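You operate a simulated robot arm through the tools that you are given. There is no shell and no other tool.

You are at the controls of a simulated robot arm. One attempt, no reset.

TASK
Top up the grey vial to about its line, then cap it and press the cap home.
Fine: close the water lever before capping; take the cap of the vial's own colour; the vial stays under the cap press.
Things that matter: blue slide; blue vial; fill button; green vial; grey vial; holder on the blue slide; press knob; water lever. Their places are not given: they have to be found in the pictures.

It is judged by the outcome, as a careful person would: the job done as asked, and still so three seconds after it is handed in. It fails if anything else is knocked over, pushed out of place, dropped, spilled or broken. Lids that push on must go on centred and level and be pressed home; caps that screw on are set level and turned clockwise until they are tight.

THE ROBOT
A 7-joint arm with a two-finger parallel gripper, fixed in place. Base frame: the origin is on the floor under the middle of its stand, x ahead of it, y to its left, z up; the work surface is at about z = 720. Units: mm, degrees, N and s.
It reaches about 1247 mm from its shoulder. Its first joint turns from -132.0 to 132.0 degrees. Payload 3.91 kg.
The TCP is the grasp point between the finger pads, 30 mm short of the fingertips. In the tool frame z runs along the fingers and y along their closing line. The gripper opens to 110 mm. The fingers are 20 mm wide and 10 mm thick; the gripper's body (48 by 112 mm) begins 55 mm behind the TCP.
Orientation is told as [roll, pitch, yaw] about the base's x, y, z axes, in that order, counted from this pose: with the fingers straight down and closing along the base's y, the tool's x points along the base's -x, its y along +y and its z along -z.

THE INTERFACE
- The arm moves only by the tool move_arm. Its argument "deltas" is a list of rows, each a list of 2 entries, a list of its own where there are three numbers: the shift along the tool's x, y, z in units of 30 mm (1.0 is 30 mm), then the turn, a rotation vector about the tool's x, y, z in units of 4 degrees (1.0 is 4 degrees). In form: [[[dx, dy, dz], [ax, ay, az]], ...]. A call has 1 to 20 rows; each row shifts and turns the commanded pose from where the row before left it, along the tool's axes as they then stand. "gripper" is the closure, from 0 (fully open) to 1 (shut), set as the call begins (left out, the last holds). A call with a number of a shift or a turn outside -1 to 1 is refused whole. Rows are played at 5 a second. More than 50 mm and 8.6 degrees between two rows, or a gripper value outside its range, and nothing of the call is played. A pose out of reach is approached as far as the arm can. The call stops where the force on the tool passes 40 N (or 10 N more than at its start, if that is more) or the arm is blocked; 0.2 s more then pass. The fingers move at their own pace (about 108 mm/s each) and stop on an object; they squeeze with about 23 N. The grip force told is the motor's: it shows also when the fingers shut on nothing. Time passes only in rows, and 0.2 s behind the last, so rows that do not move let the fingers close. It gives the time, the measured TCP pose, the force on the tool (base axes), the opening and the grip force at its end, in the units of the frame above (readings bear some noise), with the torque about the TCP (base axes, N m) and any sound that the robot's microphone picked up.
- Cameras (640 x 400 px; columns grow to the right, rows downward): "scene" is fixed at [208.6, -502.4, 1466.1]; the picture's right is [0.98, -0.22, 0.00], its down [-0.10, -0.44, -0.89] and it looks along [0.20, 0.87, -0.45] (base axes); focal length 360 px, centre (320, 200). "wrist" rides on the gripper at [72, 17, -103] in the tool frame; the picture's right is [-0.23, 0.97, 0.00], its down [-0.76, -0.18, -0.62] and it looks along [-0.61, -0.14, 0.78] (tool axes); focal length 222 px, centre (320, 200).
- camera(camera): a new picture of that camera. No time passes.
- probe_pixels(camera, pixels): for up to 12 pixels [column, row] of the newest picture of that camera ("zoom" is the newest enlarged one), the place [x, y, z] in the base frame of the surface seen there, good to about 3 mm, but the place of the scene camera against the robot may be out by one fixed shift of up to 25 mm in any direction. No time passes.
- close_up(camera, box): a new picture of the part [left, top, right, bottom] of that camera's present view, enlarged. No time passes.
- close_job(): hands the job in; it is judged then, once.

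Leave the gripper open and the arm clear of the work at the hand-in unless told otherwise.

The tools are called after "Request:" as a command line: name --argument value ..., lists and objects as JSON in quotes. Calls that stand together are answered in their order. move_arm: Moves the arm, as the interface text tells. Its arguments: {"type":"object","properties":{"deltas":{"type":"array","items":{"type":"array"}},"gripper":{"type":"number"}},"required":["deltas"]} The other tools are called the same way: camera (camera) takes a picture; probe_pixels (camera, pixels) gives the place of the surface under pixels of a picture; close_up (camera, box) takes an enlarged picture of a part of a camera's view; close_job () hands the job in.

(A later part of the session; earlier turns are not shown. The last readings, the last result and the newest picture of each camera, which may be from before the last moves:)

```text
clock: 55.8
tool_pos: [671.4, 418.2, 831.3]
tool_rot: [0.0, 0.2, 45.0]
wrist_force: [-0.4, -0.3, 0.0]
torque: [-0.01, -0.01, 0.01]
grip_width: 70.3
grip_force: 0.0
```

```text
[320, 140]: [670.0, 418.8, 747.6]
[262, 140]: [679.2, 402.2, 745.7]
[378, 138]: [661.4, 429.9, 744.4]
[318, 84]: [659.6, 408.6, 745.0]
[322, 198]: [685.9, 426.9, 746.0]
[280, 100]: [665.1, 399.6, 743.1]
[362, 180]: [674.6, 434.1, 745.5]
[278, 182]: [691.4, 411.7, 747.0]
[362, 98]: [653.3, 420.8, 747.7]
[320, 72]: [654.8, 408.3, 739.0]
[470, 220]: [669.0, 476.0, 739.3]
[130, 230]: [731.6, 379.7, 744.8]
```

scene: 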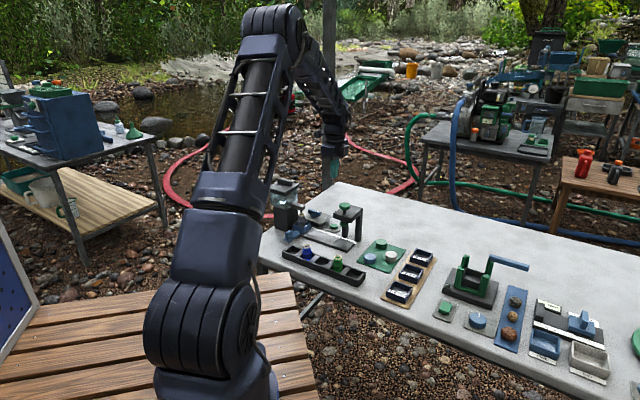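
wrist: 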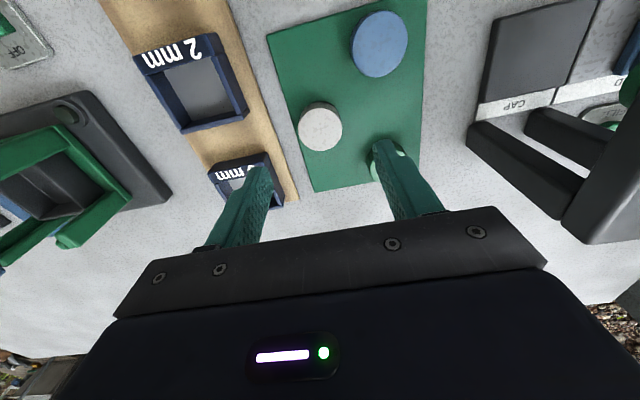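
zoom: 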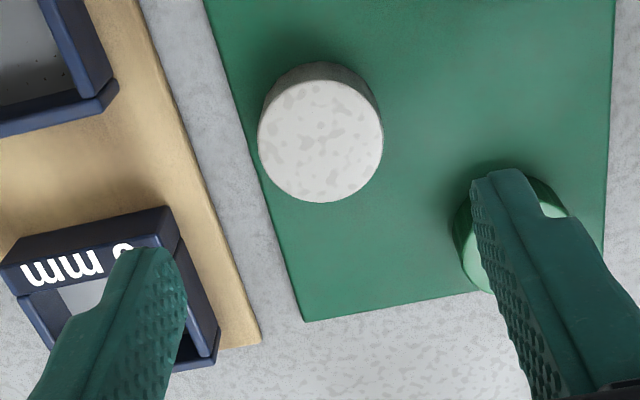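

The cap centre is (671.3,416.8), radius 18, top 746, board about 726. I'll trim the position and descend to TCP z≈762, so the tips end about 6 mm above the board.

Request:
move_arm --deltas '[[[0.035, -0.03, 0.6], [0, 0, 0]], [[0, 0, 0.6], [0, 0, 0]], [[0, 0, 0.5], [0, 0, 0]], [[0, 0, 0.4], [0, 0, 0]], [[0, 0, 0.2], [0, 0, 0]], [[0, 0, 0], [0, 0, 0]]]'

Request:
camera --camera "wrist"

Request:
close_up --camera "scene" --box '[350, 220, 430, 290]'

```text
clock: 57.2
tool_pos: [670.7, 416.4, 763.6]
tool_rot: [0.0, 0.0, 45.0]
wrist_force: [0.1, 0.0, -0.5]
torque: [0.02, 0.0, -0.03]
grip_width: 69.8
grip_force: 0.1
```

```text
taken
```

wrist: 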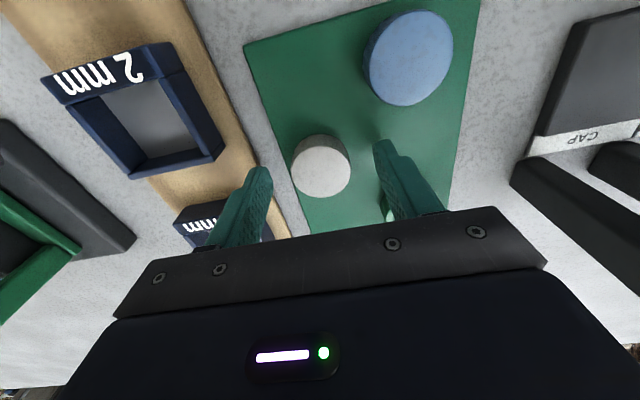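

```text
5.71 times, centred on (390, 255) of scene
```

zoom: 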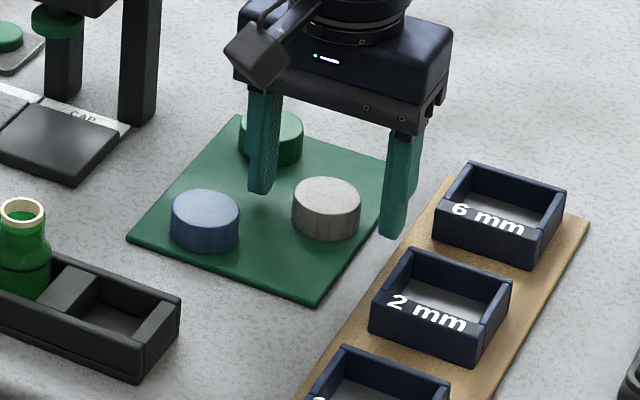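

The fingers straddle the cap. I'll check the fore-aft centring once more with a close-up and probes.

Request:
close_up --camera "wrist" --box '[260, 110, 400, 220]'

Request:
probe_pixels --camera "zoom" --pixels '[[270, 175], [150, 190], [380, 165], [250, 110], [270, 270], [170, 130], [365, 220], [180, 255], [340, 120], [270, 200], [100, 220], [560, 180]]'

```text
3.64 times, centred on (330, 165) of wrist
```

zoom: 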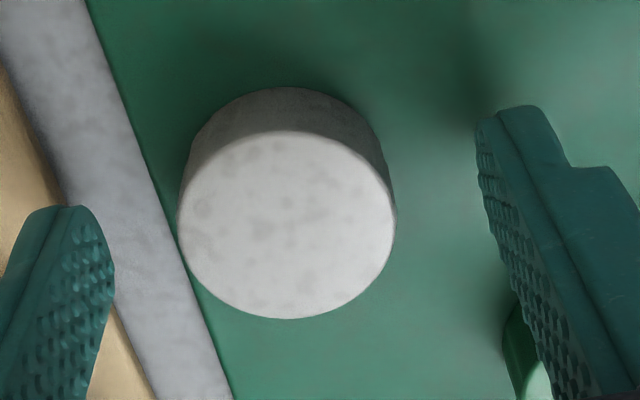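

```text
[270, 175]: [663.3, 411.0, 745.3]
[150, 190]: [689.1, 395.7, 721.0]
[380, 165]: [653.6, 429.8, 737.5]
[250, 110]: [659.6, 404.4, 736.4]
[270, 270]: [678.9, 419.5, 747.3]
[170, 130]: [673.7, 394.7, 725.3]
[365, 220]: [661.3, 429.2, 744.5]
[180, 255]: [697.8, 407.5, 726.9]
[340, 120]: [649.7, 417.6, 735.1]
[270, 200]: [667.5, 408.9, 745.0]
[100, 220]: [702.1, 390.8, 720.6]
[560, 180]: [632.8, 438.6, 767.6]
```

The cap's top centre sits at (321,172), right where the tool axis passes, so it is well centred. I'll close the gripper on it.

Request:
move_arm --deltas '[[[0, 0, 0], [0, 0, 0]], [[0, 0, 0], [0, 0, 0]], [[0, 0, 0], [0, 0, 0]], [[0, 0, 0], [0, 0, 0]]]' --gripper 1

Request:
close_up --camera "wrist" --box '[260, 110, 400, 220]'

```text
clock: 58.2
tool_pos: [669.9, 416.3, 764.0]
tool_rot: [-0.1, -0.1, 45.0]
wrist_force: [-0.9, -0.4, 0.0]
torque: [0.01, -0.01, 0.03]
grip_width: 38.6
grip_force: 23.1
```

```text
3.64 times, centred on (330, 165) of wrist
```

zoom: 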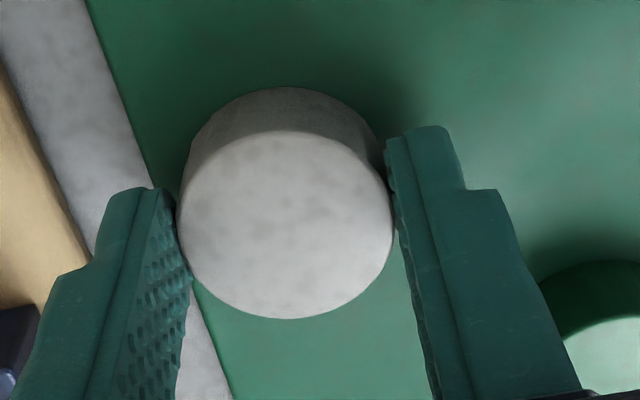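

The cap is held (38.6 mm, 23 N). I'll lift it slowly, then up to z≈970 for travel above the press knob.

Request:
move_arm --deltas '[[[0, 0, -0.1], [0, 0, 0]], [[0, 0, -0.3], [0, 0, 0]], [[0, 0, -0.6], [0, 0, 0]], [[0, 0, -0.8], [0, 0, 0]], [[0, 0, -0.9], [0, 0, 0]], [[0, 0, -0.9], [0, 0, 0]], [[0, 0, -0.9], [0, 0, 0]], [[0, 0, -0.9], [0, 0, 0]], [[0, 0, -0.8], [0, 0, 0]], [[0, 0, -0.5], [0, 0, 0]], [[0, 0, -0.2], [0, 0, 0]], [[0, 0, 0], [0, 0, 0]]]'

Request:
camera --camera "wrist"

Request:
close_up --camera "wrist" --box '[260, 110, 400, 220]'

Request:
camera --camera "scene"

```text
clock: 60.8
tool_pos: [669.7, 414.6, 968.6]
tool_rot: [0.0, 0.0, 44.9]
wrist_force: [0.4, 0.4, -0.5]
torque: [0.01, 0.0, 0.0]
grip_width: 38.6
grip_force: 23.0
```

```text
taken
```

wrist: 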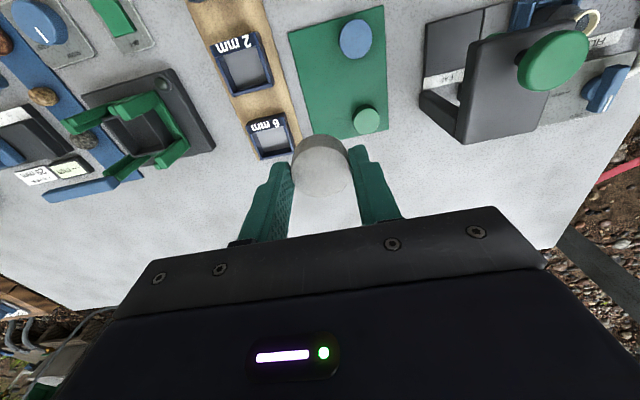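

```text
3.64 times, centred on (330, 165) of wrist
```

zoom: 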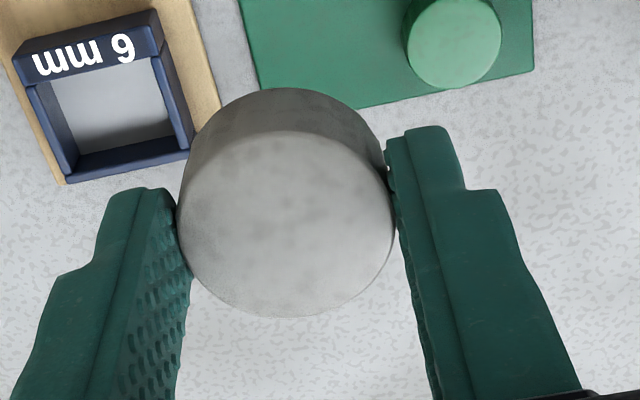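

```text
taken
```

scene: 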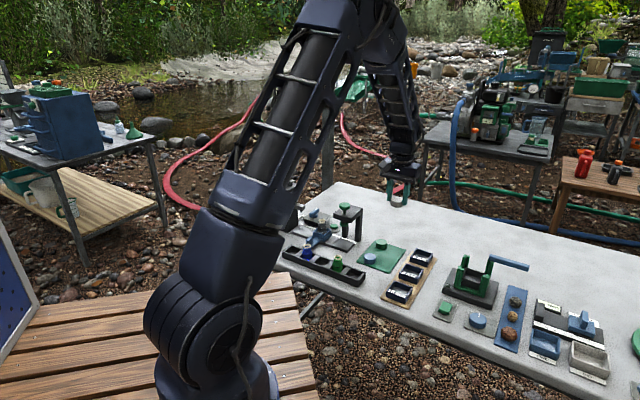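

The cap is held level and centred on the tool axis. I'll carry it at z≈968 to above the vial at LOAD (473.5,594.3).

Request:
move_arm --deltas '[[[0.039, 0.4, 0], [0, 0, 0]], [[0.039, 0.8, 0], [0, 0, 0]], [[0.039, 0.9, 0], [0, 0, 0]], [[0.039, 0.9, 0], [0, 0, 0]], [[0.039, 0.9, 0], [0, 0, 0]], [[0.039, 0.9, 0], [0, 0, 0]], [[0.039, 0.9, 0], [0, 0, 0]], [[0.039, 0.9, 0], [0, 0, 0]], [[0.039, 0.9, 0], [0, 0, 0]], [[0.039, 0.8, 0], [0, 0, 0]], [[0, 0.4, 0], [0, 0, 0]], [[0, 0.16, 0], [0, 0, 0]], [[0, 0, 0], [0, 0, 0]]]'

Request:
camera --camera "wrist"

Request:
close_up --camera "scene" --box '[310, 185, 370, 240]'

```text
clock: 63.6
tool_pos: [473.5, 593.7, 970.0]
tool_rot: [0.0, 0.1, 45.0]
wrist_force: [-0.1, 0.4, -0.5]
torque: [-0.01, -0.04, -0.01]
grip_width: 38.6
grip_force: 23.0
```

```text
taken
```

wrist: 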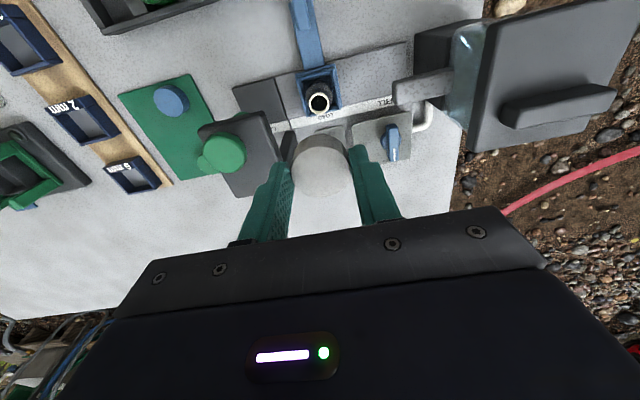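

```text
7.27 times, centred on (340, 212) of scene
```

zoom: 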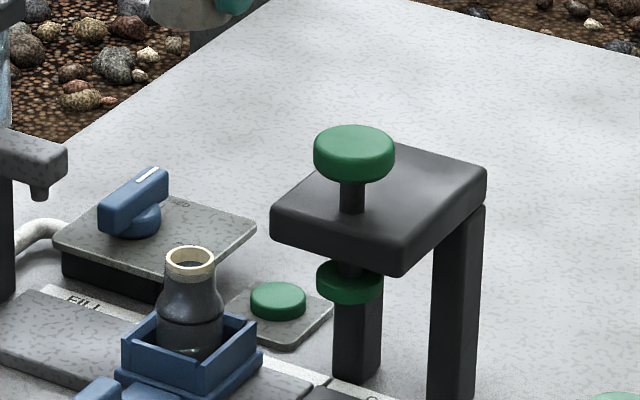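

The vial's mouth shows at (319,101); the tool axis should cross rim height at about (320,105). I'll zoom to compare exactly.

Request:
close_up --camera "wrist" --box '[295, 80, 345, 120]'

Request:
probe_pixels --camera "zoom" --pixels '[[310, 210], [200, 215], [420, 210], [310, 110], [310, 310], [230, 140], [390, 280], [230, 280], [390, 140]]'

```text
10.00 times, centred on (320, 100) of wrist
```

zoom: 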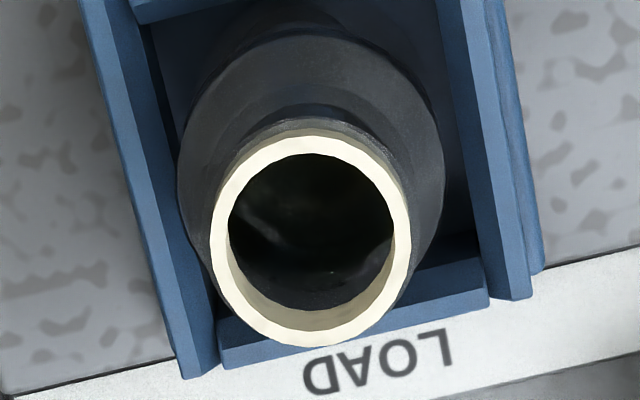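

```text
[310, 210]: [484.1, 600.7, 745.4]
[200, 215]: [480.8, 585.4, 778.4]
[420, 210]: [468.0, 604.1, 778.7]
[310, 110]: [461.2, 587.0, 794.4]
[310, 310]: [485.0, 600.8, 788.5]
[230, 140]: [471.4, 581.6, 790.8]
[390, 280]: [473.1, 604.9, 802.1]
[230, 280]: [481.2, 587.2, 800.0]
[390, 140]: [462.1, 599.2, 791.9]
```

I'll probe points on the white rim ring itself from here, and on the held cap top, so both come from the same camera.

Request:
probe_pixels --camera "zoom" --pixels '[[219, 245], [402, 240], [310, 146], [310, 337], [243, 182], [378, 178], [246, 310], [380, 305], [227, 210], [395, 205], [270, 330], [350, 152]]'

Request:
close_up --camera "wrist" --box '[260, 110, 400, 220]'

Request:
probe_pixels --camera "zoom" --pixels '[[190, 225], [385, 225], [287, 140], [287, 308], [215, 165], [360, 165], [215, 285], [360, 285], [287, 225], [240, 150], [335, 300], [335, 150]]'

```text
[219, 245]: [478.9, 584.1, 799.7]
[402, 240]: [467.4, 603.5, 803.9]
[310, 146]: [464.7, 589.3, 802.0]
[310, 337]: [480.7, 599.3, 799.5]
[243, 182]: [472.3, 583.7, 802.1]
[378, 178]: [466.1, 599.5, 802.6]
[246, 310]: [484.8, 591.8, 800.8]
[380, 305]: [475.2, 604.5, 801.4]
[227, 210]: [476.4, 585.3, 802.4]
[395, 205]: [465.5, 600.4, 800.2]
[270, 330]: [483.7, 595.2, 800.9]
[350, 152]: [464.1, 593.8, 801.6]
```

```text
3.64 times, centred on (330, 165) of wrist
```

zoom: 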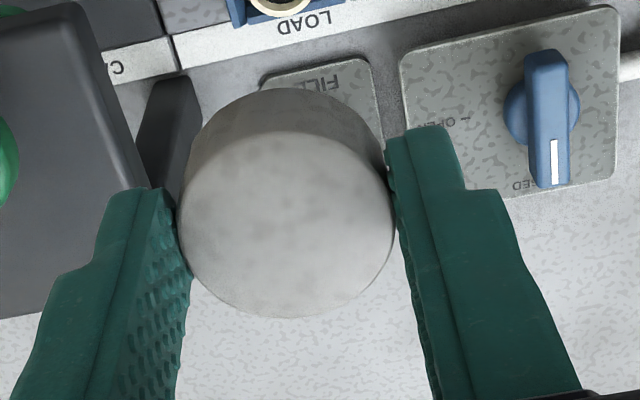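

```text
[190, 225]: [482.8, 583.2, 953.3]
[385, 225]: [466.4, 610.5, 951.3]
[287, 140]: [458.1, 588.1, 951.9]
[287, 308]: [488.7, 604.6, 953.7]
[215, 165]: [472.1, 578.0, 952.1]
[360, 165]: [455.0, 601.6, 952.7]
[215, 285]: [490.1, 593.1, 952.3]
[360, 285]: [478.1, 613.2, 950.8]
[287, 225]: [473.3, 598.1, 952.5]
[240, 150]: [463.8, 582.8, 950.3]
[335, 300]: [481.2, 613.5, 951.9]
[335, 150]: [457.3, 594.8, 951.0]
```

Both fits agree: the cap centre (473.6,597.1) is about 2 mm off the rim centre (473.8,594.5). I'll shift tool x +1.85 mm and y −1.65 mm, then descend to z≈870 and recheck.

Request:
move_arm --deltas '[[[0.062, -0.055, 0.5], [0, 0, 0]], [[0, 0, 0.8], [0, 0, 0]], [[0, 0, 0.9], [0, 0, 0]], [[0, 0, 0.7], [0, 0, 0]], [[0, 0, 0.4], [0, 0, 0]], [[0, 0, 0], [0, 0, 0]], [[0, 0, 0], [0, 0, 0]]]'

Request:
close_up --camera "scene" --box '[320, 200, 360, 240]'

Request:
camera --camera "wrist"

```text
clock: 65.2
tool_pos: [474.4, 592.3, 871.0]
tool_rot: [0.0, 0.0, 45.0]
wrist_force: [-1.2, 0.1, -0.9]
torque: [0.01, -0.01, 0.02]
grip_width: 38.7
grip_force: 23.0
```

```text
10.00 times, centred on (340, 220) of scene
```

zoom: 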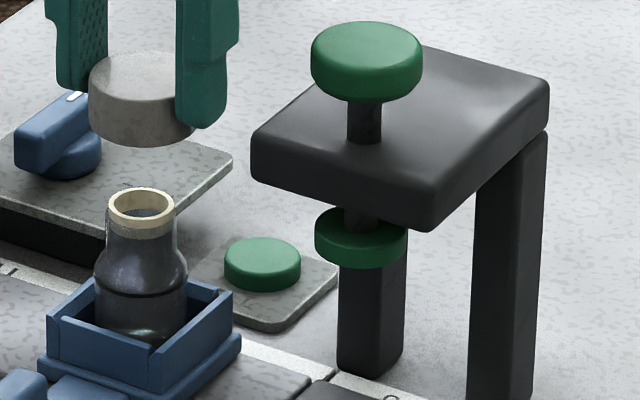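

```text
taken
```

wrist: 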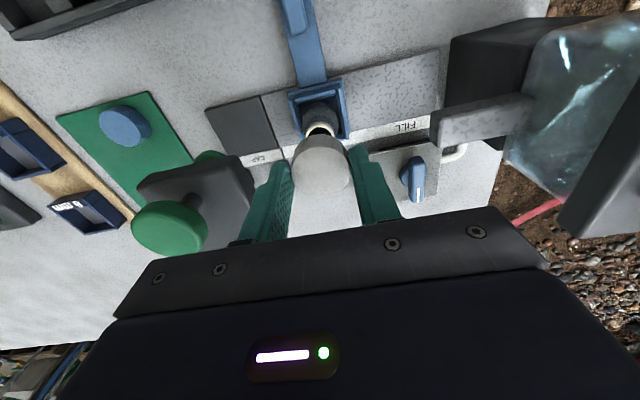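

From the scene view the cap may sit a little to the right of the vial axis. I'll zoom closer and probe both there.

Request:
close_up --camera "scene" --box '[312, 204, 336, 228]'

Request:
probe_pixels --camera "zoom" --pixels '[[285, 70], [250, 70], [330, 70], [300, 95], [350, 100], [270, 90], [305, 45], [270, 50], [340, 50], [310, 60], [380, 90], [310, 105]]'

```text
16.00 times, centred on (324, 216) of scene
```

zoom: 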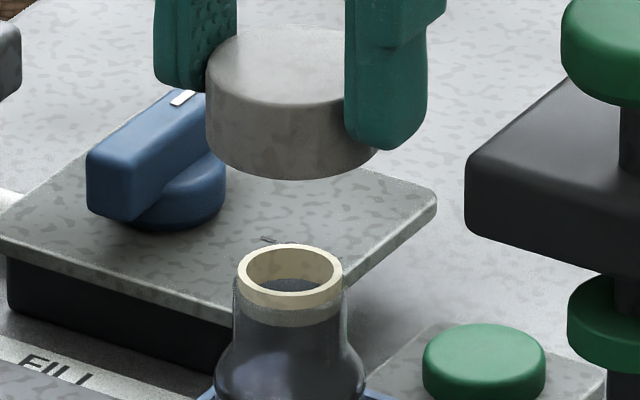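

```text
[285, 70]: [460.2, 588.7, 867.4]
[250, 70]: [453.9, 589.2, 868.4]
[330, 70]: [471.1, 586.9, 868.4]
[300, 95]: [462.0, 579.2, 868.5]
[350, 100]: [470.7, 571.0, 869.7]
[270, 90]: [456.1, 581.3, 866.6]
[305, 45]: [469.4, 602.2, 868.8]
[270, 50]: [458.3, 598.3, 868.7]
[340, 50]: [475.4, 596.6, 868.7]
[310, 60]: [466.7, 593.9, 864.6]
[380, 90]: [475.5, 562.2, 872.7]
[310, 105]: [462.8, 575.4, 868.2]
```

Edges in this zoom put the cap centre at about x=293 and the rim at 289, so a 0.9 mm offset to the right. I'll check across the other direction with a wrist close-up.

Request:
close_up --camera "wrist" --box '[280, 90, 360, 210]'

```text
3.33 times, centred on (320, 150) of wrist
```

zoom: 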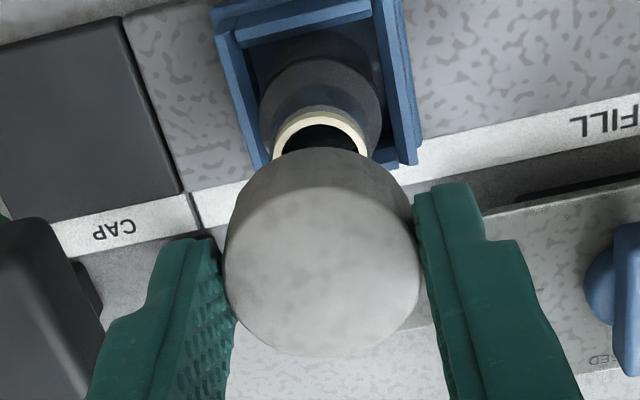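

Combining both views, the cap is about 1.5 mm too far to +v. I'll shift tool x by +1.2 mm and lower to leave a gap of about 6 mm above the rim.

Request:
move_arm --deltas '[[[0.04, 0, 0.3], [0, 0, 0]], [[0, 0, 0.3], [0, 0, 0]], [[0, 0, 0.2], [0, 0, 0]], [[0, 0, 0], [0, 0, 0]], [[0, 0, 0], [0, 0, 0]]]'

Request:
close_up --camera "scene" --box '[312, 204, 336, 228]'

Request:
close_up --camera "wrist" --box '[280, 90, 360, 210]'

```text
clock: 66.4
tool_pos: [472.2, 592.3, 847.4]
tool_rot: [0.1, 0.0, 45.1]
wrist_force: [0.3, 0.1, 0.1]
torque: [-0.02, 0.03, -0.02]
grip_width: 38.6
grip_force: 23.2
```

```text
16.00 times, centred on (324, 216) of scene
```

zoom: 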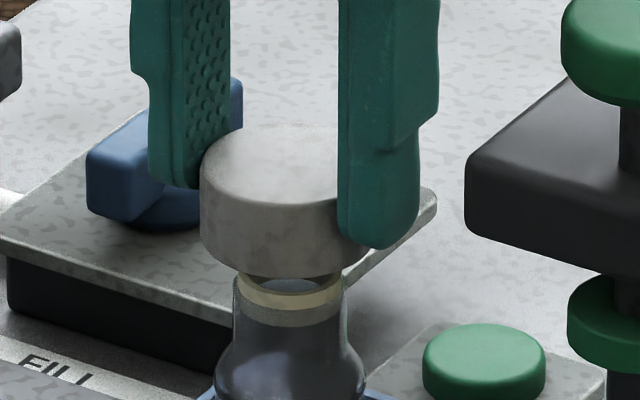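

```text
3.33 times, centred on (320, 150) of wrist
```

zoom: 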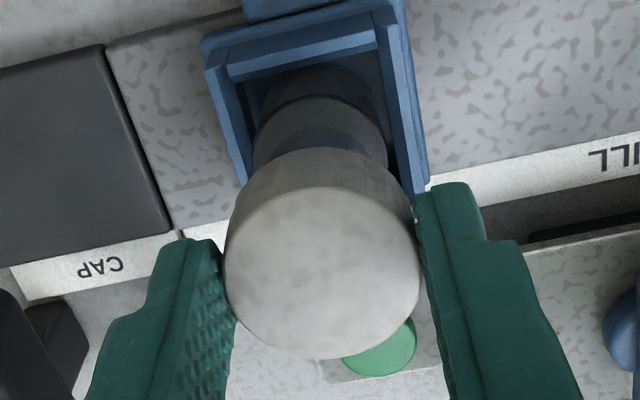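

The cap now lines up with the rim in both views, within about 0.5 mm, with roughly 7 mm gap. I'll lower in small steps, watching the force.

Request:
move_arm --deltas '[[[0, 0, 0.07], [0, 0, 0]], [[0, 0, 0.07], [0, 0, 0]], [[0, 0, 0.05], [0, 0, 0]], [[0, 0, 0], [0, 0, 0]]]'

Request:
close_up --camera "scene" --box '[312, 204, 336, 228]'

```text
clock: 67.4
tool_pos: [472.0, 592.3, 841.2]
tool_rot: [0.0, -0.1, 45.0]
wrist_force: [-0.5, 0.8, -0.5]
torque: [0.01, 0.01, 0.0]
grip_width: 38.6
grip_force: 23.3
```

```text
16.00 times, centred on (324, 216) of scene
```

zoom: 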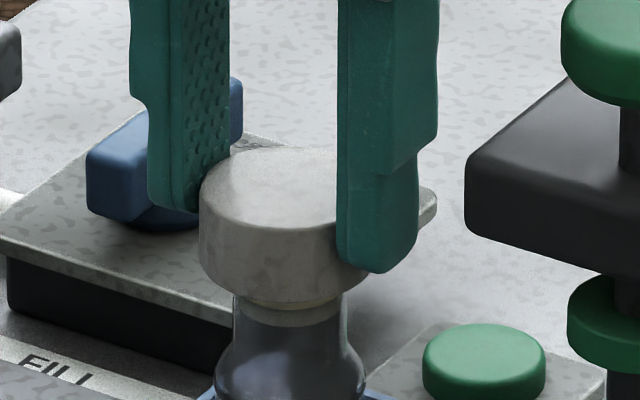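

No contact yet. Continuing down 2 mm.

Request:
move_arm --deltas '[[[0, 0, 0.035], [0, 0, 0]], [[0, 0, 0.035], [0, 0, 0]]]'

```text
clock: 68.0
tool_pos: [471.9, 592.1, 837.6]
tool_rot: [0.0, 0.0, 45.1]
wrist_force: [-0.3, 0.4, 0.2]
torque: [0.0, 0.01, 0.01]
grip_width: 38.8
grip_force: 22.5
```

Still free. Another 2 mm.

Request:
move_arm --deltas '[[[0, 0, 0.035], [0, 0, 0]], [[0, 0, 0.035], [0, 0, 0]]]'

Request:
close_up --camera "scene" --box '[312, 204, 336, 228]'

```text
clock: 68.6
tool_pos: [471.6, 592.3, 837.3]
tool_rot: [0.0, 0.0, 45.0]
wrist_force: [0.5, 0.2, -0.4]
torque: [-0.02, 0.0, 0.02]
grip_width: 38.3
grip_force: 23.0
```

```text
16.00 times, centred on (324, 216) of scene
```

zoom: 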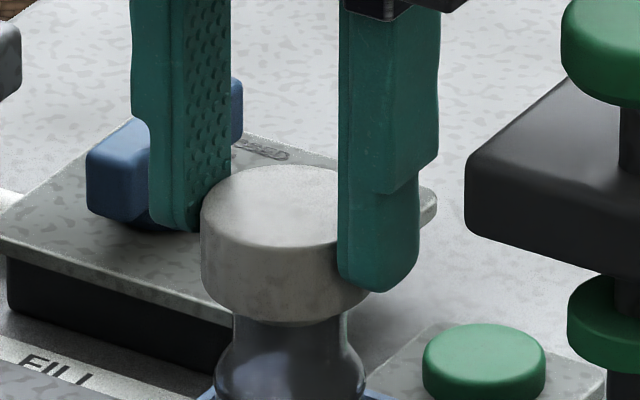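

The skirt appears to pass over the rim with no force. Another 2 mm down.

Request:
move_arm --deltas '[[[0, 0, 0.035], [0, 0, 0]], [[0, 0, 0.035], [0, 0, 0]]]'

```text
clock: 69.2
tool_pos: [473.4, 591.8, 834.2]
tool_rot: [0.0, 0.1, 45.0]
wrist_force: [0.5, -0.5, 0.1]
torque: [0.02, -0.04, -0.01]
grip_width: 38.6
grip_force: 23.2
```

Request:
move_arm --deltas '[[[0, 0, 0.035], [0, 0, 0]], [[0, 0, 0.035], [0, 0, 0]]]'

Request:
close_up --camera "scene" --box '[312, 204, 336, 228]'

```text
clock: 69.8
tool_pos: [471.2, 590.8, 831.4]
tool_rot: [-0.1, 0.0, 45.0]
wrist_force: [0.5, -0.1, 0.4]
torque: [-0.01, 0.02, -0.04]
grip_width: 38.5
grip_force: 23.1
```

```text
16.00 times, centred on (324, 216) of scene
```

zoom: 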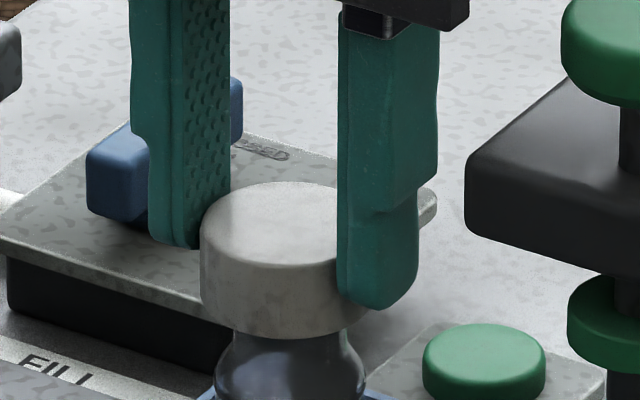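

Still no resistance, with the cap bottom at about z 794. Continuing in 2 mm steps until it seats.

Request:
move_arm --deltas '[[[0, 0, 0.035], [0, 0, 0]], [[0, 0, 0.035], [0, 0, 0]]]'

```text
clock: 70.4
tool_pos: [471.1, 591.4, 829.1]
tool_rot: [0.0, 0.0, 44.9]
wrist_force: [1.0, 0.1, -0.6]
torque: [0.01, 0.01, 0.03]
grip_width: 38.5
grip_force: 23.4
```

Request:
move_arm --deltas '[[[0, 0, 0.035], [0, 0, 0]], [[0, 0, 0.035], [0, 0, 0]]]'

Request:
close_up --camera "scene" --box '[312, 204, 336, 228]'

```text
clock: 71.0
tool_pos: [470.4, 591.1, 826.2]
tool_rot: [-0.1, 0.1, 45.0]
wrist_force: [0.3, 0.6, 0.1]
torque: [-0.02, -0.01, 0.0]
grip_width: 38.6
grip_force: 23.8
```

```text
16.00 times, centred on (324, 216) of scene
```

zoom: 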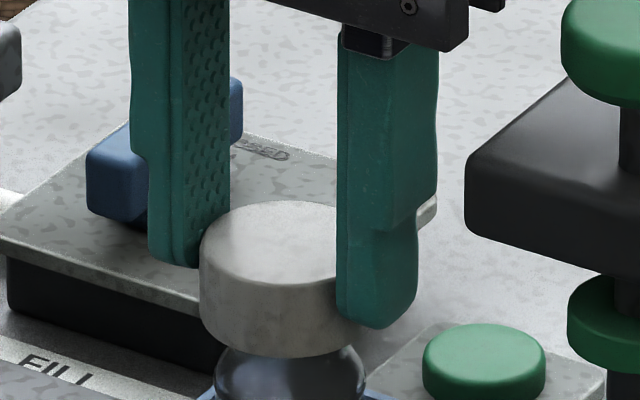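

Still no contact force. I'll go on in steps of 1.5 mm.

Request:
move_arm --deltas '[[[0, 0, 0.025], [0, 0, 0]], [[0, 0, 0.025], [0, 0, 0]]]'

```text
clock: 71.6
tool_pos: [471.8, 591.4, 825.0]
tool_rot: [0.1, 0.0, 44.9]
wrist_force: [0.5, -0.7, -0.6]
torque: [-0.02, -0.04, 0.03]
grip_width: 38.6
grip_force: 22.9
```

Request:
move_arm --deltas '[[[0, 0, 0.025], [0, 0, 0]], [[0, 0, 0.025], [0, 0, 0]]]'

Request:
close_up --camera "scene" --box '[312, 208, 336, 232]'

```text
clock: 72.2
tool_pos: [472.0, 592.3, 825.0]
tool_rot: [0.0, 0.0, 45.0]
wrist_force: [-0.5, 0.6, -0.1]
torque: [-0.01, -0.02, 0.0]
grip_width: 38.7
grip_force: 23.4
```

```text
16.00 times, centred on (324, 220) of scene
```

zoom: 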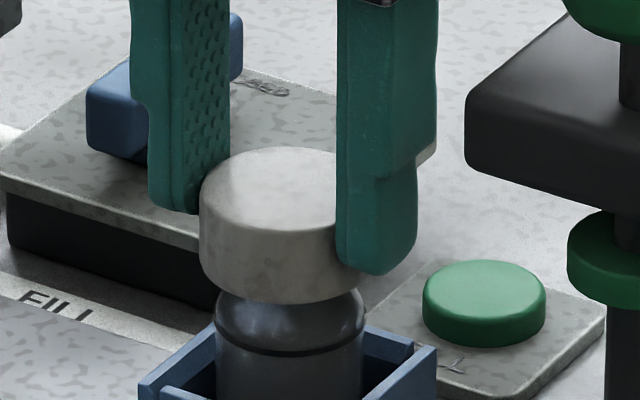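

The cap top is at about z 806, close to the rim's 801.5, so seating contact should come soon. Continuing by 1–1.5 mm.

Request:
move_arm --deltas '[[[0, 0, 0.025], [0, 0, 0]], [[0, 0, 0.02], [0, 0, 0]]]'

```text
clock: 72.8
tool_pos: [471.2, 591.3, 821.8]
tool_rot: [0.0, 0.0, 44.9]
wrist_force: [0.3, -0.2, 0.0]
torque: [0.01, -0.02, 0.01]
grip_width: 38.7
grip_force: 23.2
```

Request:
move_arm --deltas '[[[0, 0, 0.025], [0, 0, 0]], [[0, 0, 0.02], [0, 0, 0]]]'

Request:
close_up --camera "scene" --box '[312, 208, 336, 232]'

```text
clock: 73.4
tool_pos: [472.0, 591.1, 821.5]
tool_rot: [0.0, 0.0, 45.0]
wrist_force: [0.4, 0.8, 0.6]
torque: [0.02, 0.0, 0.03]
grip_width: 38.5
grip_force: 22.9
```

```text
16.00 times, centred on (324, 220) of scene
```

zoom: 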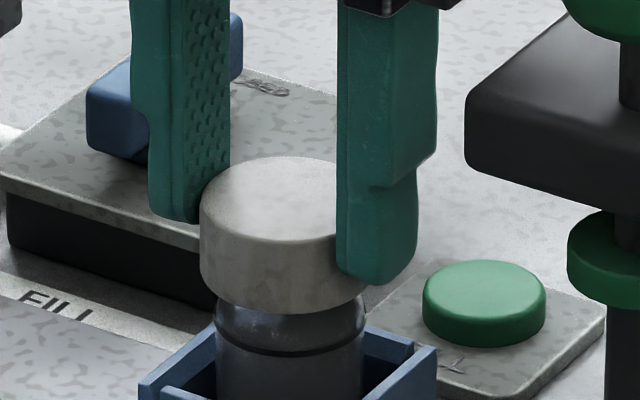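

No force yet; the cap top is at about 803. Continuing 1 mm at a time.

Request:
move_arm --deltas '[[[0, 0, 0.03], [0, 0, 0]]]'

```text
clock: 73.8
tool_pos: [471.7, 592.1, 820.9]
tool_rot: [0.1, 0.1, 45.1]
wrist_force: [-0.9, 0.3, 1.0]
torque: [-0.03, 0.02, 0.03]
grip_width: 38.7
grip_force: 23.1
```

Request:
move_arm --deltas '[[[0, 0, 0.03], [0, 0, 0]]]'

```text
clock: 74.2
tool_pos: [472.3, 590.6, 820.6]
tool_rot: [0.0, 0.1, 45.0]
wrist_force: [0.0, 0.0, 1.2]
torque: [-0.01, -0.01, 0.01]
grip_width: 38.7
grip_force: 23.2
```

A slight upward force, about 1.2 N, is appearing. One more small step.

Request:
move_arm --deltas '[[[0, 0, 0.03], [0, 0, 0]]]'

Request:
close_up --camera "scene" --box '[312, 208, 336, 232]'

```text
clock: 74.6
tool_pos: [471.9, 591.7, 819.5]
tool_rot: [0.0, 0.0, 45.1]
wrist_force: [0.5, 0.6, 5.2]
torque: [0.09, -0.06, 0.01]
grip_width: 38.6
grip_force: 23.0
heard: snap
```

```text
16.00 times, centred on (324, 220) of scene
```

zoom: 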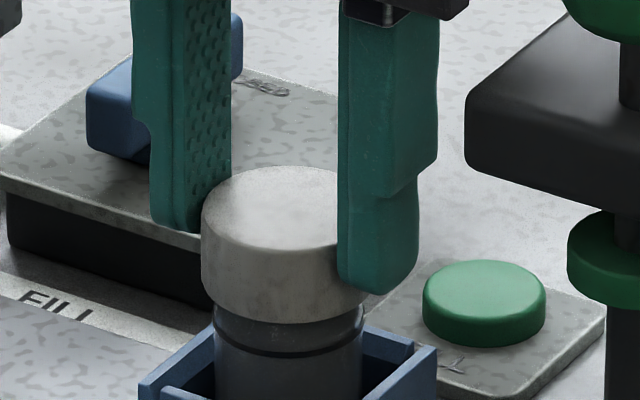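

A snap was heard at 5 N, so the cap has engaged level on the neck. I'll open just to 54 mm, keeping clear of the press plate, and lift straight up.

Request:
move_arm --deltas '[[[0, 0, 0], [0, 0, 0]], [[0, 0, 0], [0, 0, 0]], [[0, 0, 0], [0, 0, 0]]]' --gripper 0.51

Request:
close_up --camera "scene" --box '[312, 204, 336, 232]'

```text
clock: 75.4
tool_pos: [471.0, 591.2, 818.6]
tool_rot: [0.0, -0.1, 45.0]
wrist_force: [-0.1, 0.6, 0.3]
torque: [0.01, -0.03, -0.01]
grip_width: 53.6
grip_force: 0.0
```

```text
14.29 times, centred on (324, 218) of scene
```

zoom: 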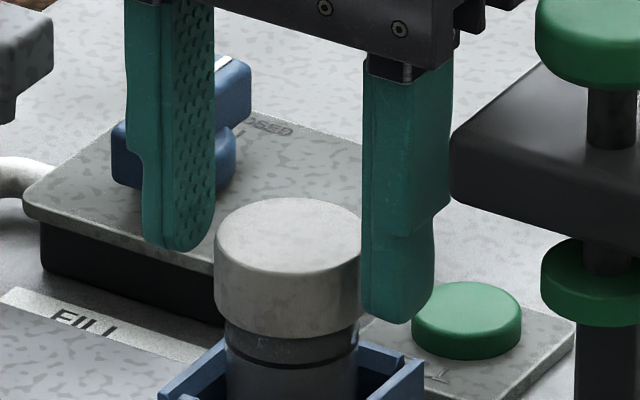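

The cap sits level on the vial. Now I'll lift straight up to z≈905 and inspect.

Request:
move_arm --deltas '[[[0, 0, -0.1], [0, 0, 0]], [[0, 0, -0.3], [0, 0, 0]], [[0, 0, -0.6], [0, 0, 0]], [[0, 0, -0.9], [0, 0, 0]], [[0, 0, -0.9], [0, 0, 0]], [[0, 0, -0.9], [0, 0, 0]], [[0, 0, -0.9], [0, 0, 0]], [[0, 0, 0], [0, 0, 0]]]'

Request:
close_up --camera "scene" --box '[312, 208, 336, 232]'

Request:
close_up --camera "wrist" --box '[260, 70, 380, 180]'

```text
clock: 77.2
tool_pos: [470.2, 591.7, 957.2]
tool_rot: [-0.1, 0.0, 45.0]
wrist_force: [0.0, -0.2, 0.3]
torque: [0.01, 0.05, -0.01]
grip_width: 54.1
grip_force: 0.1
```

```text
16.00 times, centred on (324, 220) of scene
```

zoom: 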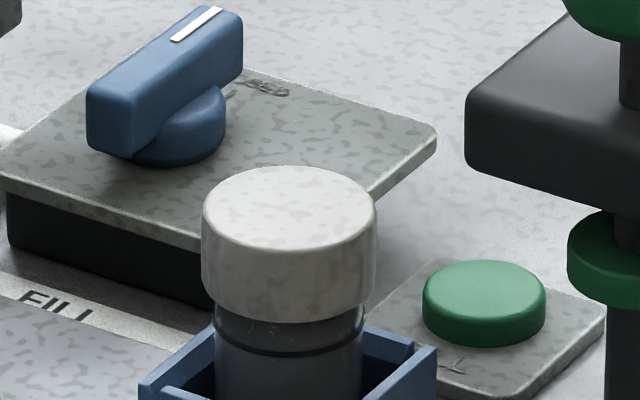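

```text
3.64 times, centred on (320, 125) of wrist
```

zoom: 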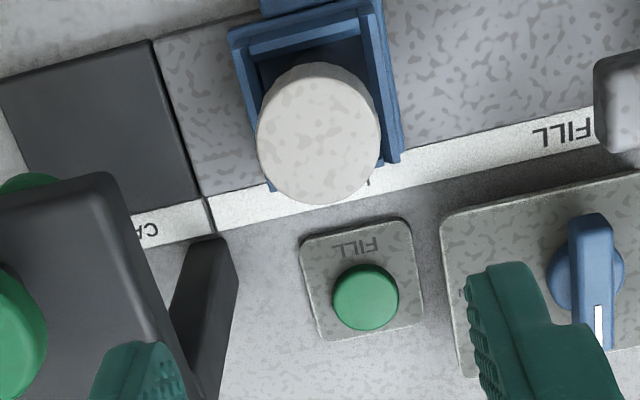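

The cap is centred (x 289 against the vial's 288) and level. I'll check the cap-top height against the underside of the press disc before sliding it below.

Request:
close_up --camera "scene" --box '[322, 204, 352, 232]'

Request:
probe_pixels --camera "zoom" --pixels '[[130, 195], [90, 200], [165, 200], [130, 225], [130, 270], [420, 250], [420, 272], [370, 235], [470, 260], [420, 220], [440, 40], [380, 100]]'

```text
14.29 times, centred on (337, 218) of scene
```

zoom: 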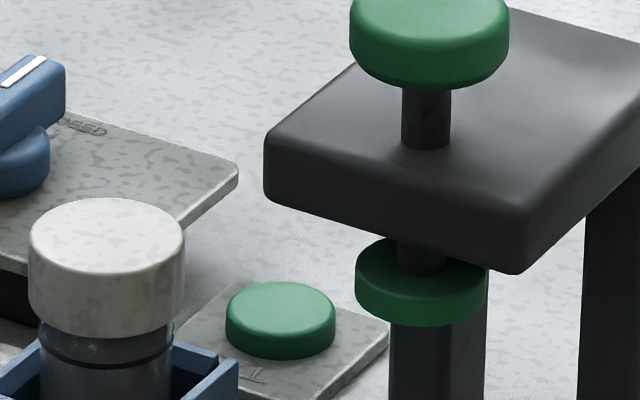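

```text
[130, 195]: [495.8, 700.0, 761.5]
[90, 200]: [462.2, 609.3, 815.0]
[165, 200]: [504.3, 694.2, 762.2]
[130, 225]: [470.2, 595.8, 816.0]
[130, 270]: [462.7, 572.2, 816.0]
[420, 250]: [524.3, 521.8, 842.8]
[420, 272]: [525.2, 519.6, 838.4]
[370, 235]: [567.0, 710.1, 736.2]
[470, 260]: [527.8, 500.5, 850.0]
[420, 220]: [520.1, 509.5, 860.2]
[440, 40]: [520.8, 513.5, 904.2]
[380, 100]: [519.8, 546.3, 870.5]
```

Cap top reads z≈816 in scene terms. I'll probe the disc's lower edge.

Request:
probe_pixels --camera "zoom" --pixels '[[420, 300], [420, 322], [400, 310], [445, 315], [365, 295], [480, 300], [420, 285], [390, 275]]'

```text
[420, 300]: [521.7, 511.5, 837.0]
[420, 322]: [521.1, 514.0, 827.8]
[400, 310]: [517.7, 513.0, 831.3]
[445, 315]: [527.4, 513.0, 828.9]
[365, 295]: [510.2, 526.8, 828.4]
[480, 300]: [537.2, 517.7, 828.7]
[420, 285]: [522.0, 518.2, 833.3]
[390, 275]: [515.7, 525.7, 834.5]
```

The disc underside is at about 827 in scene terms, so the capped vial (816) passes below with about 11 mm to spare. I'll go back to above the tab and descend over it.

Request:
move_arm --deltas '[[[0.68, 0, 0], [0, 0, 0]], [[0.68, 0, 0], [0, 0, 0]], [[0.68, 0, 0], [0, 0, 0]], [[0.68, 0, 0], [0, 0, 0]], [[0, 0, 0.8], [0, 0, 0]], [[0, 0, 0.9], [0, 0, 0]], [[0, 0, 0.9], [0, 0, 0]], [[0, 0, 0.9], [0, 0, 0]], [[0, 0, 0.7], [0, 0, 0]], [[0, 0, 0], [0, 0, 0]]]' --gripper 0.6

Request:
close_up --camera "wrist" --box '[240, 80, 400, 240]'

```text
clock: 79.4
tool_pos: [413.9, 532.6, 829.3]
tool_rot: [0.0, 0.0, 45.0]
wrist_force: [0.3, -0.9, 0.0]
torque: [-0.01, -0.01, 0.01]
grip_width: 43.7
grip_force: 0.0
```

```text
2.50 times, centred on (320, 160) of wrist
```

zoom: 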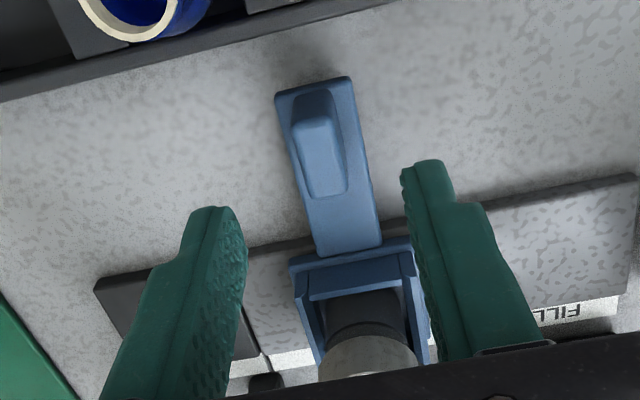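

The tab lies between the fingers as before. I'll lower the last 53 mm and close to the loose cage.

Request:
move_arm --deltas '[[[0, 0, 0.5], [0, 0, 0]], [[0, 0, 0.5], [0, 0, 0]], [[0, 0, 0.5], [0, 0, 0]], [[0, 0, 0.27], [0, 0, 0]], [[0, 0, 0], [0, 0, 0]]]'

Request:
move_arm --deltas '[[[0, 0, 0], [0, 0, 0]], [[0, 0, 0], [0, 0, 0]]]' --gripper 0.864

Request:
close_up --camera "wrist" --box '[240, 80, 400, 240]'

```text
clock: 80.6
tool_pos: [413.4, 533.2, 776.7]
tool_rot: [0.1, 0.0, 45.0]
wrist_force: [0.1, 0.4, 0.2]
torque: [0.03, -0.01, 0.0]
grip_width: 44.0
grip_force: 0.2
```

```text
clock: 81.2
tool_pos: [413.8, 533.6, 776.7]
tool_rot: [0.0, 0.0, 44.9]
wrist_force: [-0.5, -0.4, -0.4]
torque: [-0.04, 0.01, 0.01]
grip_width: 14.8
grip_force: 0.0
```

```text
2.50 times, centred on (320, 160) of wrist
```

zoom: 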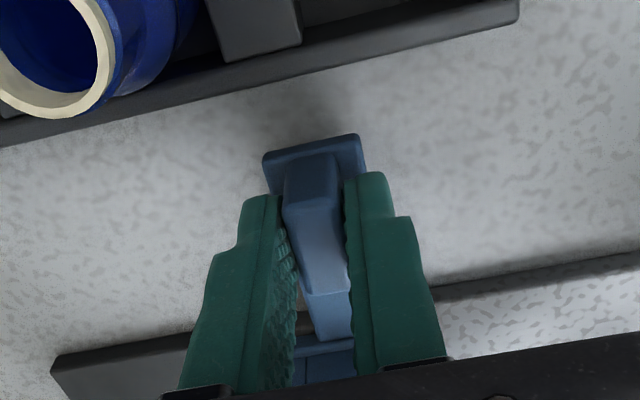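

Caged. I'll slide towards CAP (tool −y), 70 mm first, gently.

Request:
move_arm --deltas '[[[0, -0.07, 0], [0, 0, 0]], [[0, -0.12, 0], [0, 0, 0]], [[0, -0.18, 0], [0, 0, 0]], [[0, -0.2, 0], [0, 0, 0]], [[0, -0.2, 0], [0, 0, 0]], [[0, -0.2, 0], [0, 0, 0]], [[0, -0.2, 0], [0, 0, 0]], [[0, -0.2, 0], [0, 0, 0]], [[0, -0.2, 0], [0, 0, 0]], [[0, -0.2, 0], [0, 0, 0]], [[0, -0.2, 0], [0, 0, 0]], [[0, -0.2, 0], [0, 0, 0]], [[0, -0.1, 0], [0, 0, 0]], [[0, -0.05, 0], [0, 0, 0]], [[0, 0, 0], [0, 0, 0]]]'

Request:
close_up --camera "scene" --box '[315, 195, 375, 255]'

```text
clock: 84.4
tool_pos: [463.1, 484.0, 777.9]
tool_rot: [0.0, 0.0, 45.0]
wrist_force: [-0.3, 0.1, 0.4]
torque: [0.02, 0.01, 0.0]
grip_width: 15.0
grip_force: 0.2
```

```text
6.67 times, centred on (345, 225) of scene
```

zoom: 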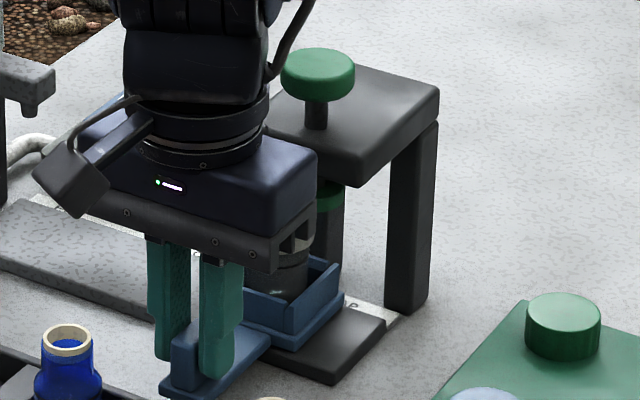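

u≈-15 now. I'll go another 15.5 mm slowly, feeling for an end stop.

Request:
move_arm --deltas '[[[0, -0.1, 0], [0, 0, 0]], [[0, -0.1, 0], [0, 0, 0]], [[0, -0.1, 0], [0, 0, 0]], [[0, -0.1, 0], [0, 0, 0]], [[0, -0.07, 0], [0, 0, 0]], [[0, -0.05, 0], [0, 0, 0]], [[0, 0, 0], [0, 0, 0]]]'

Request:
close_up --camera "scene" --box '[315, 195, 375, 255]'

```text
clock: 86.0
tool_pos: [474.7, 473.1, 778.0]
tool_rot: [0.0, -0.1, 44.9]
wrist_force: [1.3, 0.8, 1.2]
torque: [0.02, -0.03, 0.05]
grip_width: 16.0
grip_force: 1.3
```

```text
6.67 times, centred on (345, 225) of scene
```

zoom: 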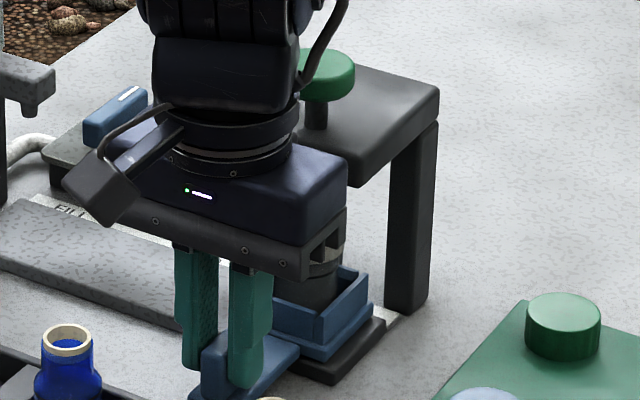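

The TCP is at u≈+1. I'll open, lift and back off to check that the vial is centred under the disc.

Request:
move_arm --deltas '[[[0, 0, 0], [0, 0, 0]], [[0, 0, 0], [0, 0, 0]], [[0, 0, -0.3], [0, 0, 0]], [[0, 0, -0.6], [0, 0, 0]], [[0, 0, -0.8], [0, 0, 0]], [[0, 0, -0.9], [0, 0, 0]], [[0, 0, -0.9], [0, 0, 0]], [[0, 0, -0.9], [0, 0, 0]], [[0, 0, -0.9], [0, 0, 0]], [[0, 0, -0.9], [0, 0, 0]]]' --gripper 0.6

Request:
close_up --camera "scene" --box '[325, 200, 365, 245]'

Request:
camera --camera "wrist"

```text
clock: 88.2
tool_pos: [475.0, 473.8, 964.9]
tool_rot: [0.0, 0.0, 45.1]
wrist_force: [0.0, -0.6, 0.3]
torque: [0.01, 0.01, 0.01]
grip_width: 43.9
grip_force: 0.1
```

```text
8.89 times, centred on (345, 222) of scene
```

zoom: 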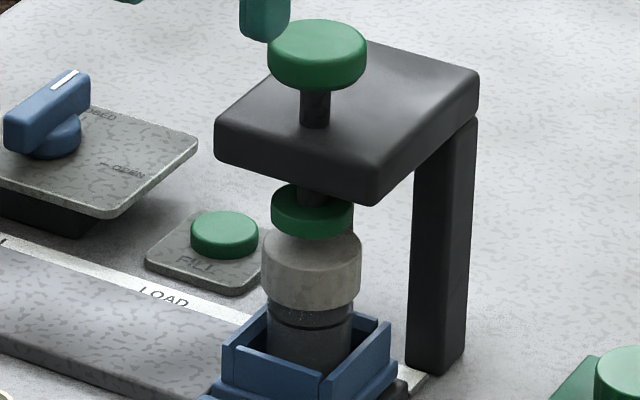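

```text
taken
```

wrist: 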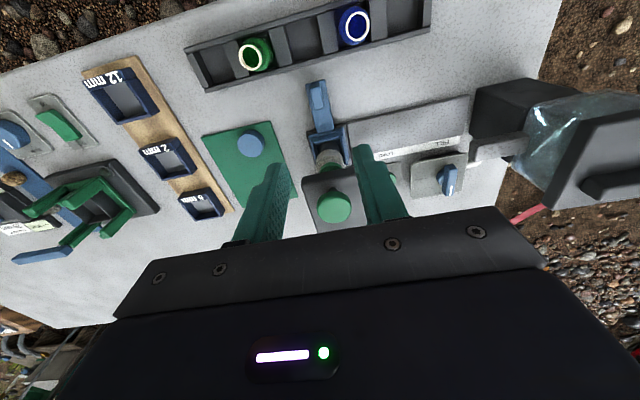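

The disc (x 271–353) and cap (261–361) are aligned. Next I'll press the knob. I'll probe the knob centre in the wrist view first.

Request:
close_up --camera "wrist" --box '[290, 150, 380, 230]'

Request:
probe_pixels --camera "zoom" --pixels '[[305, 280], [220, 285], [385, 275], [300, 220], [310, 345], [250, 235], [360, 320], [250, 330], [360, 230], [305, 300]]'

```text
5.00 times, centred on (335, 190) of wrist
```

zoom: 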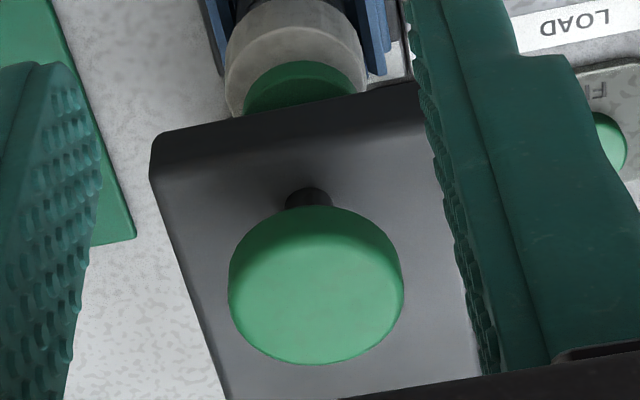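

```text
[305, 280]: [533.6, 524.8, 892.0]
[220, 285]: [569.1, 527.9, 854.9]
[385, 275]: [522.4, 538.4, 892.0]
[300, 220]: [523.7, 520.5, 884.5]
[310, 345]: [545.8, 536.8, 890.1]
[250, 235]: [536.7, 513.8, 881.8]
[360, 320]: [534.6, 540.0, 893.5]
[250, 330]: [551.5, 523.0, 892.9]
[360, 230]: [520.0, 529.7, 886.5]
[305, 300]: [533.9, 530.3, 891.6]
```

The knob centre is about (533.5,532.5) with its top at z 892. I'll close the fingers and move above it at z≈965.

Request:
move_arm --deltas '[[[0, 0, 0], [0, 0, 0]], [[-0.55, 0, 0], [0, 0, 0]], [[-0.75, 0, 0], [0, 0, 0]], [[-0.75, 0, 0], [0, 0, 0]], [[-0.55, 0, 0], [0, 0, 0]], [[-0.163, 0, 0], [0, 0, 0]], [[0, 0, 0.5], [0, 0, 0]], [[0, 0, 0.3], [0, 0, 0]], [[0, 0, 0], [0, 0, 0]]]' --gripper 1

Request:
close_up --camera "scene" --box '[325, 190, 365, 245]'

Request:
camera --camera "wrist"

```text
clock: 90.2
tool_pos: [532.8, 532.0, 939.3]
tool_rot: [-0.1, -0.1, 45.0]
wrist_force: [-0.4, 0.0, -0.2]
torque: [0.0, 0.01, -0.03]
grip_width: 0.1
grip_force: 22.7
```

```text
7.27 times, centred on (345, 218) of scene
```

zoom: 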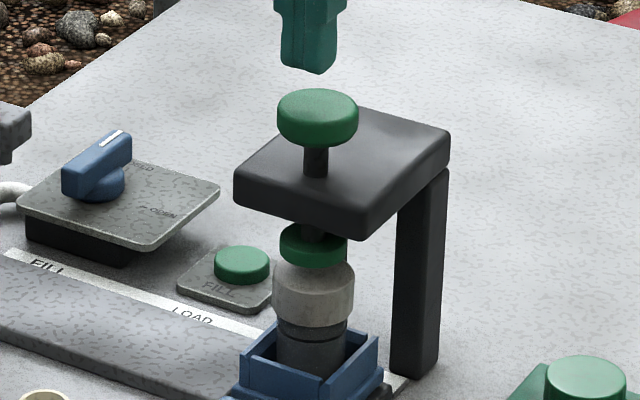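

```text
taken
```

wrist: 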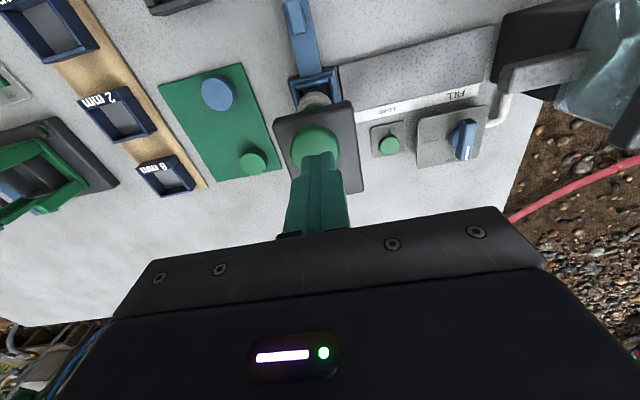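

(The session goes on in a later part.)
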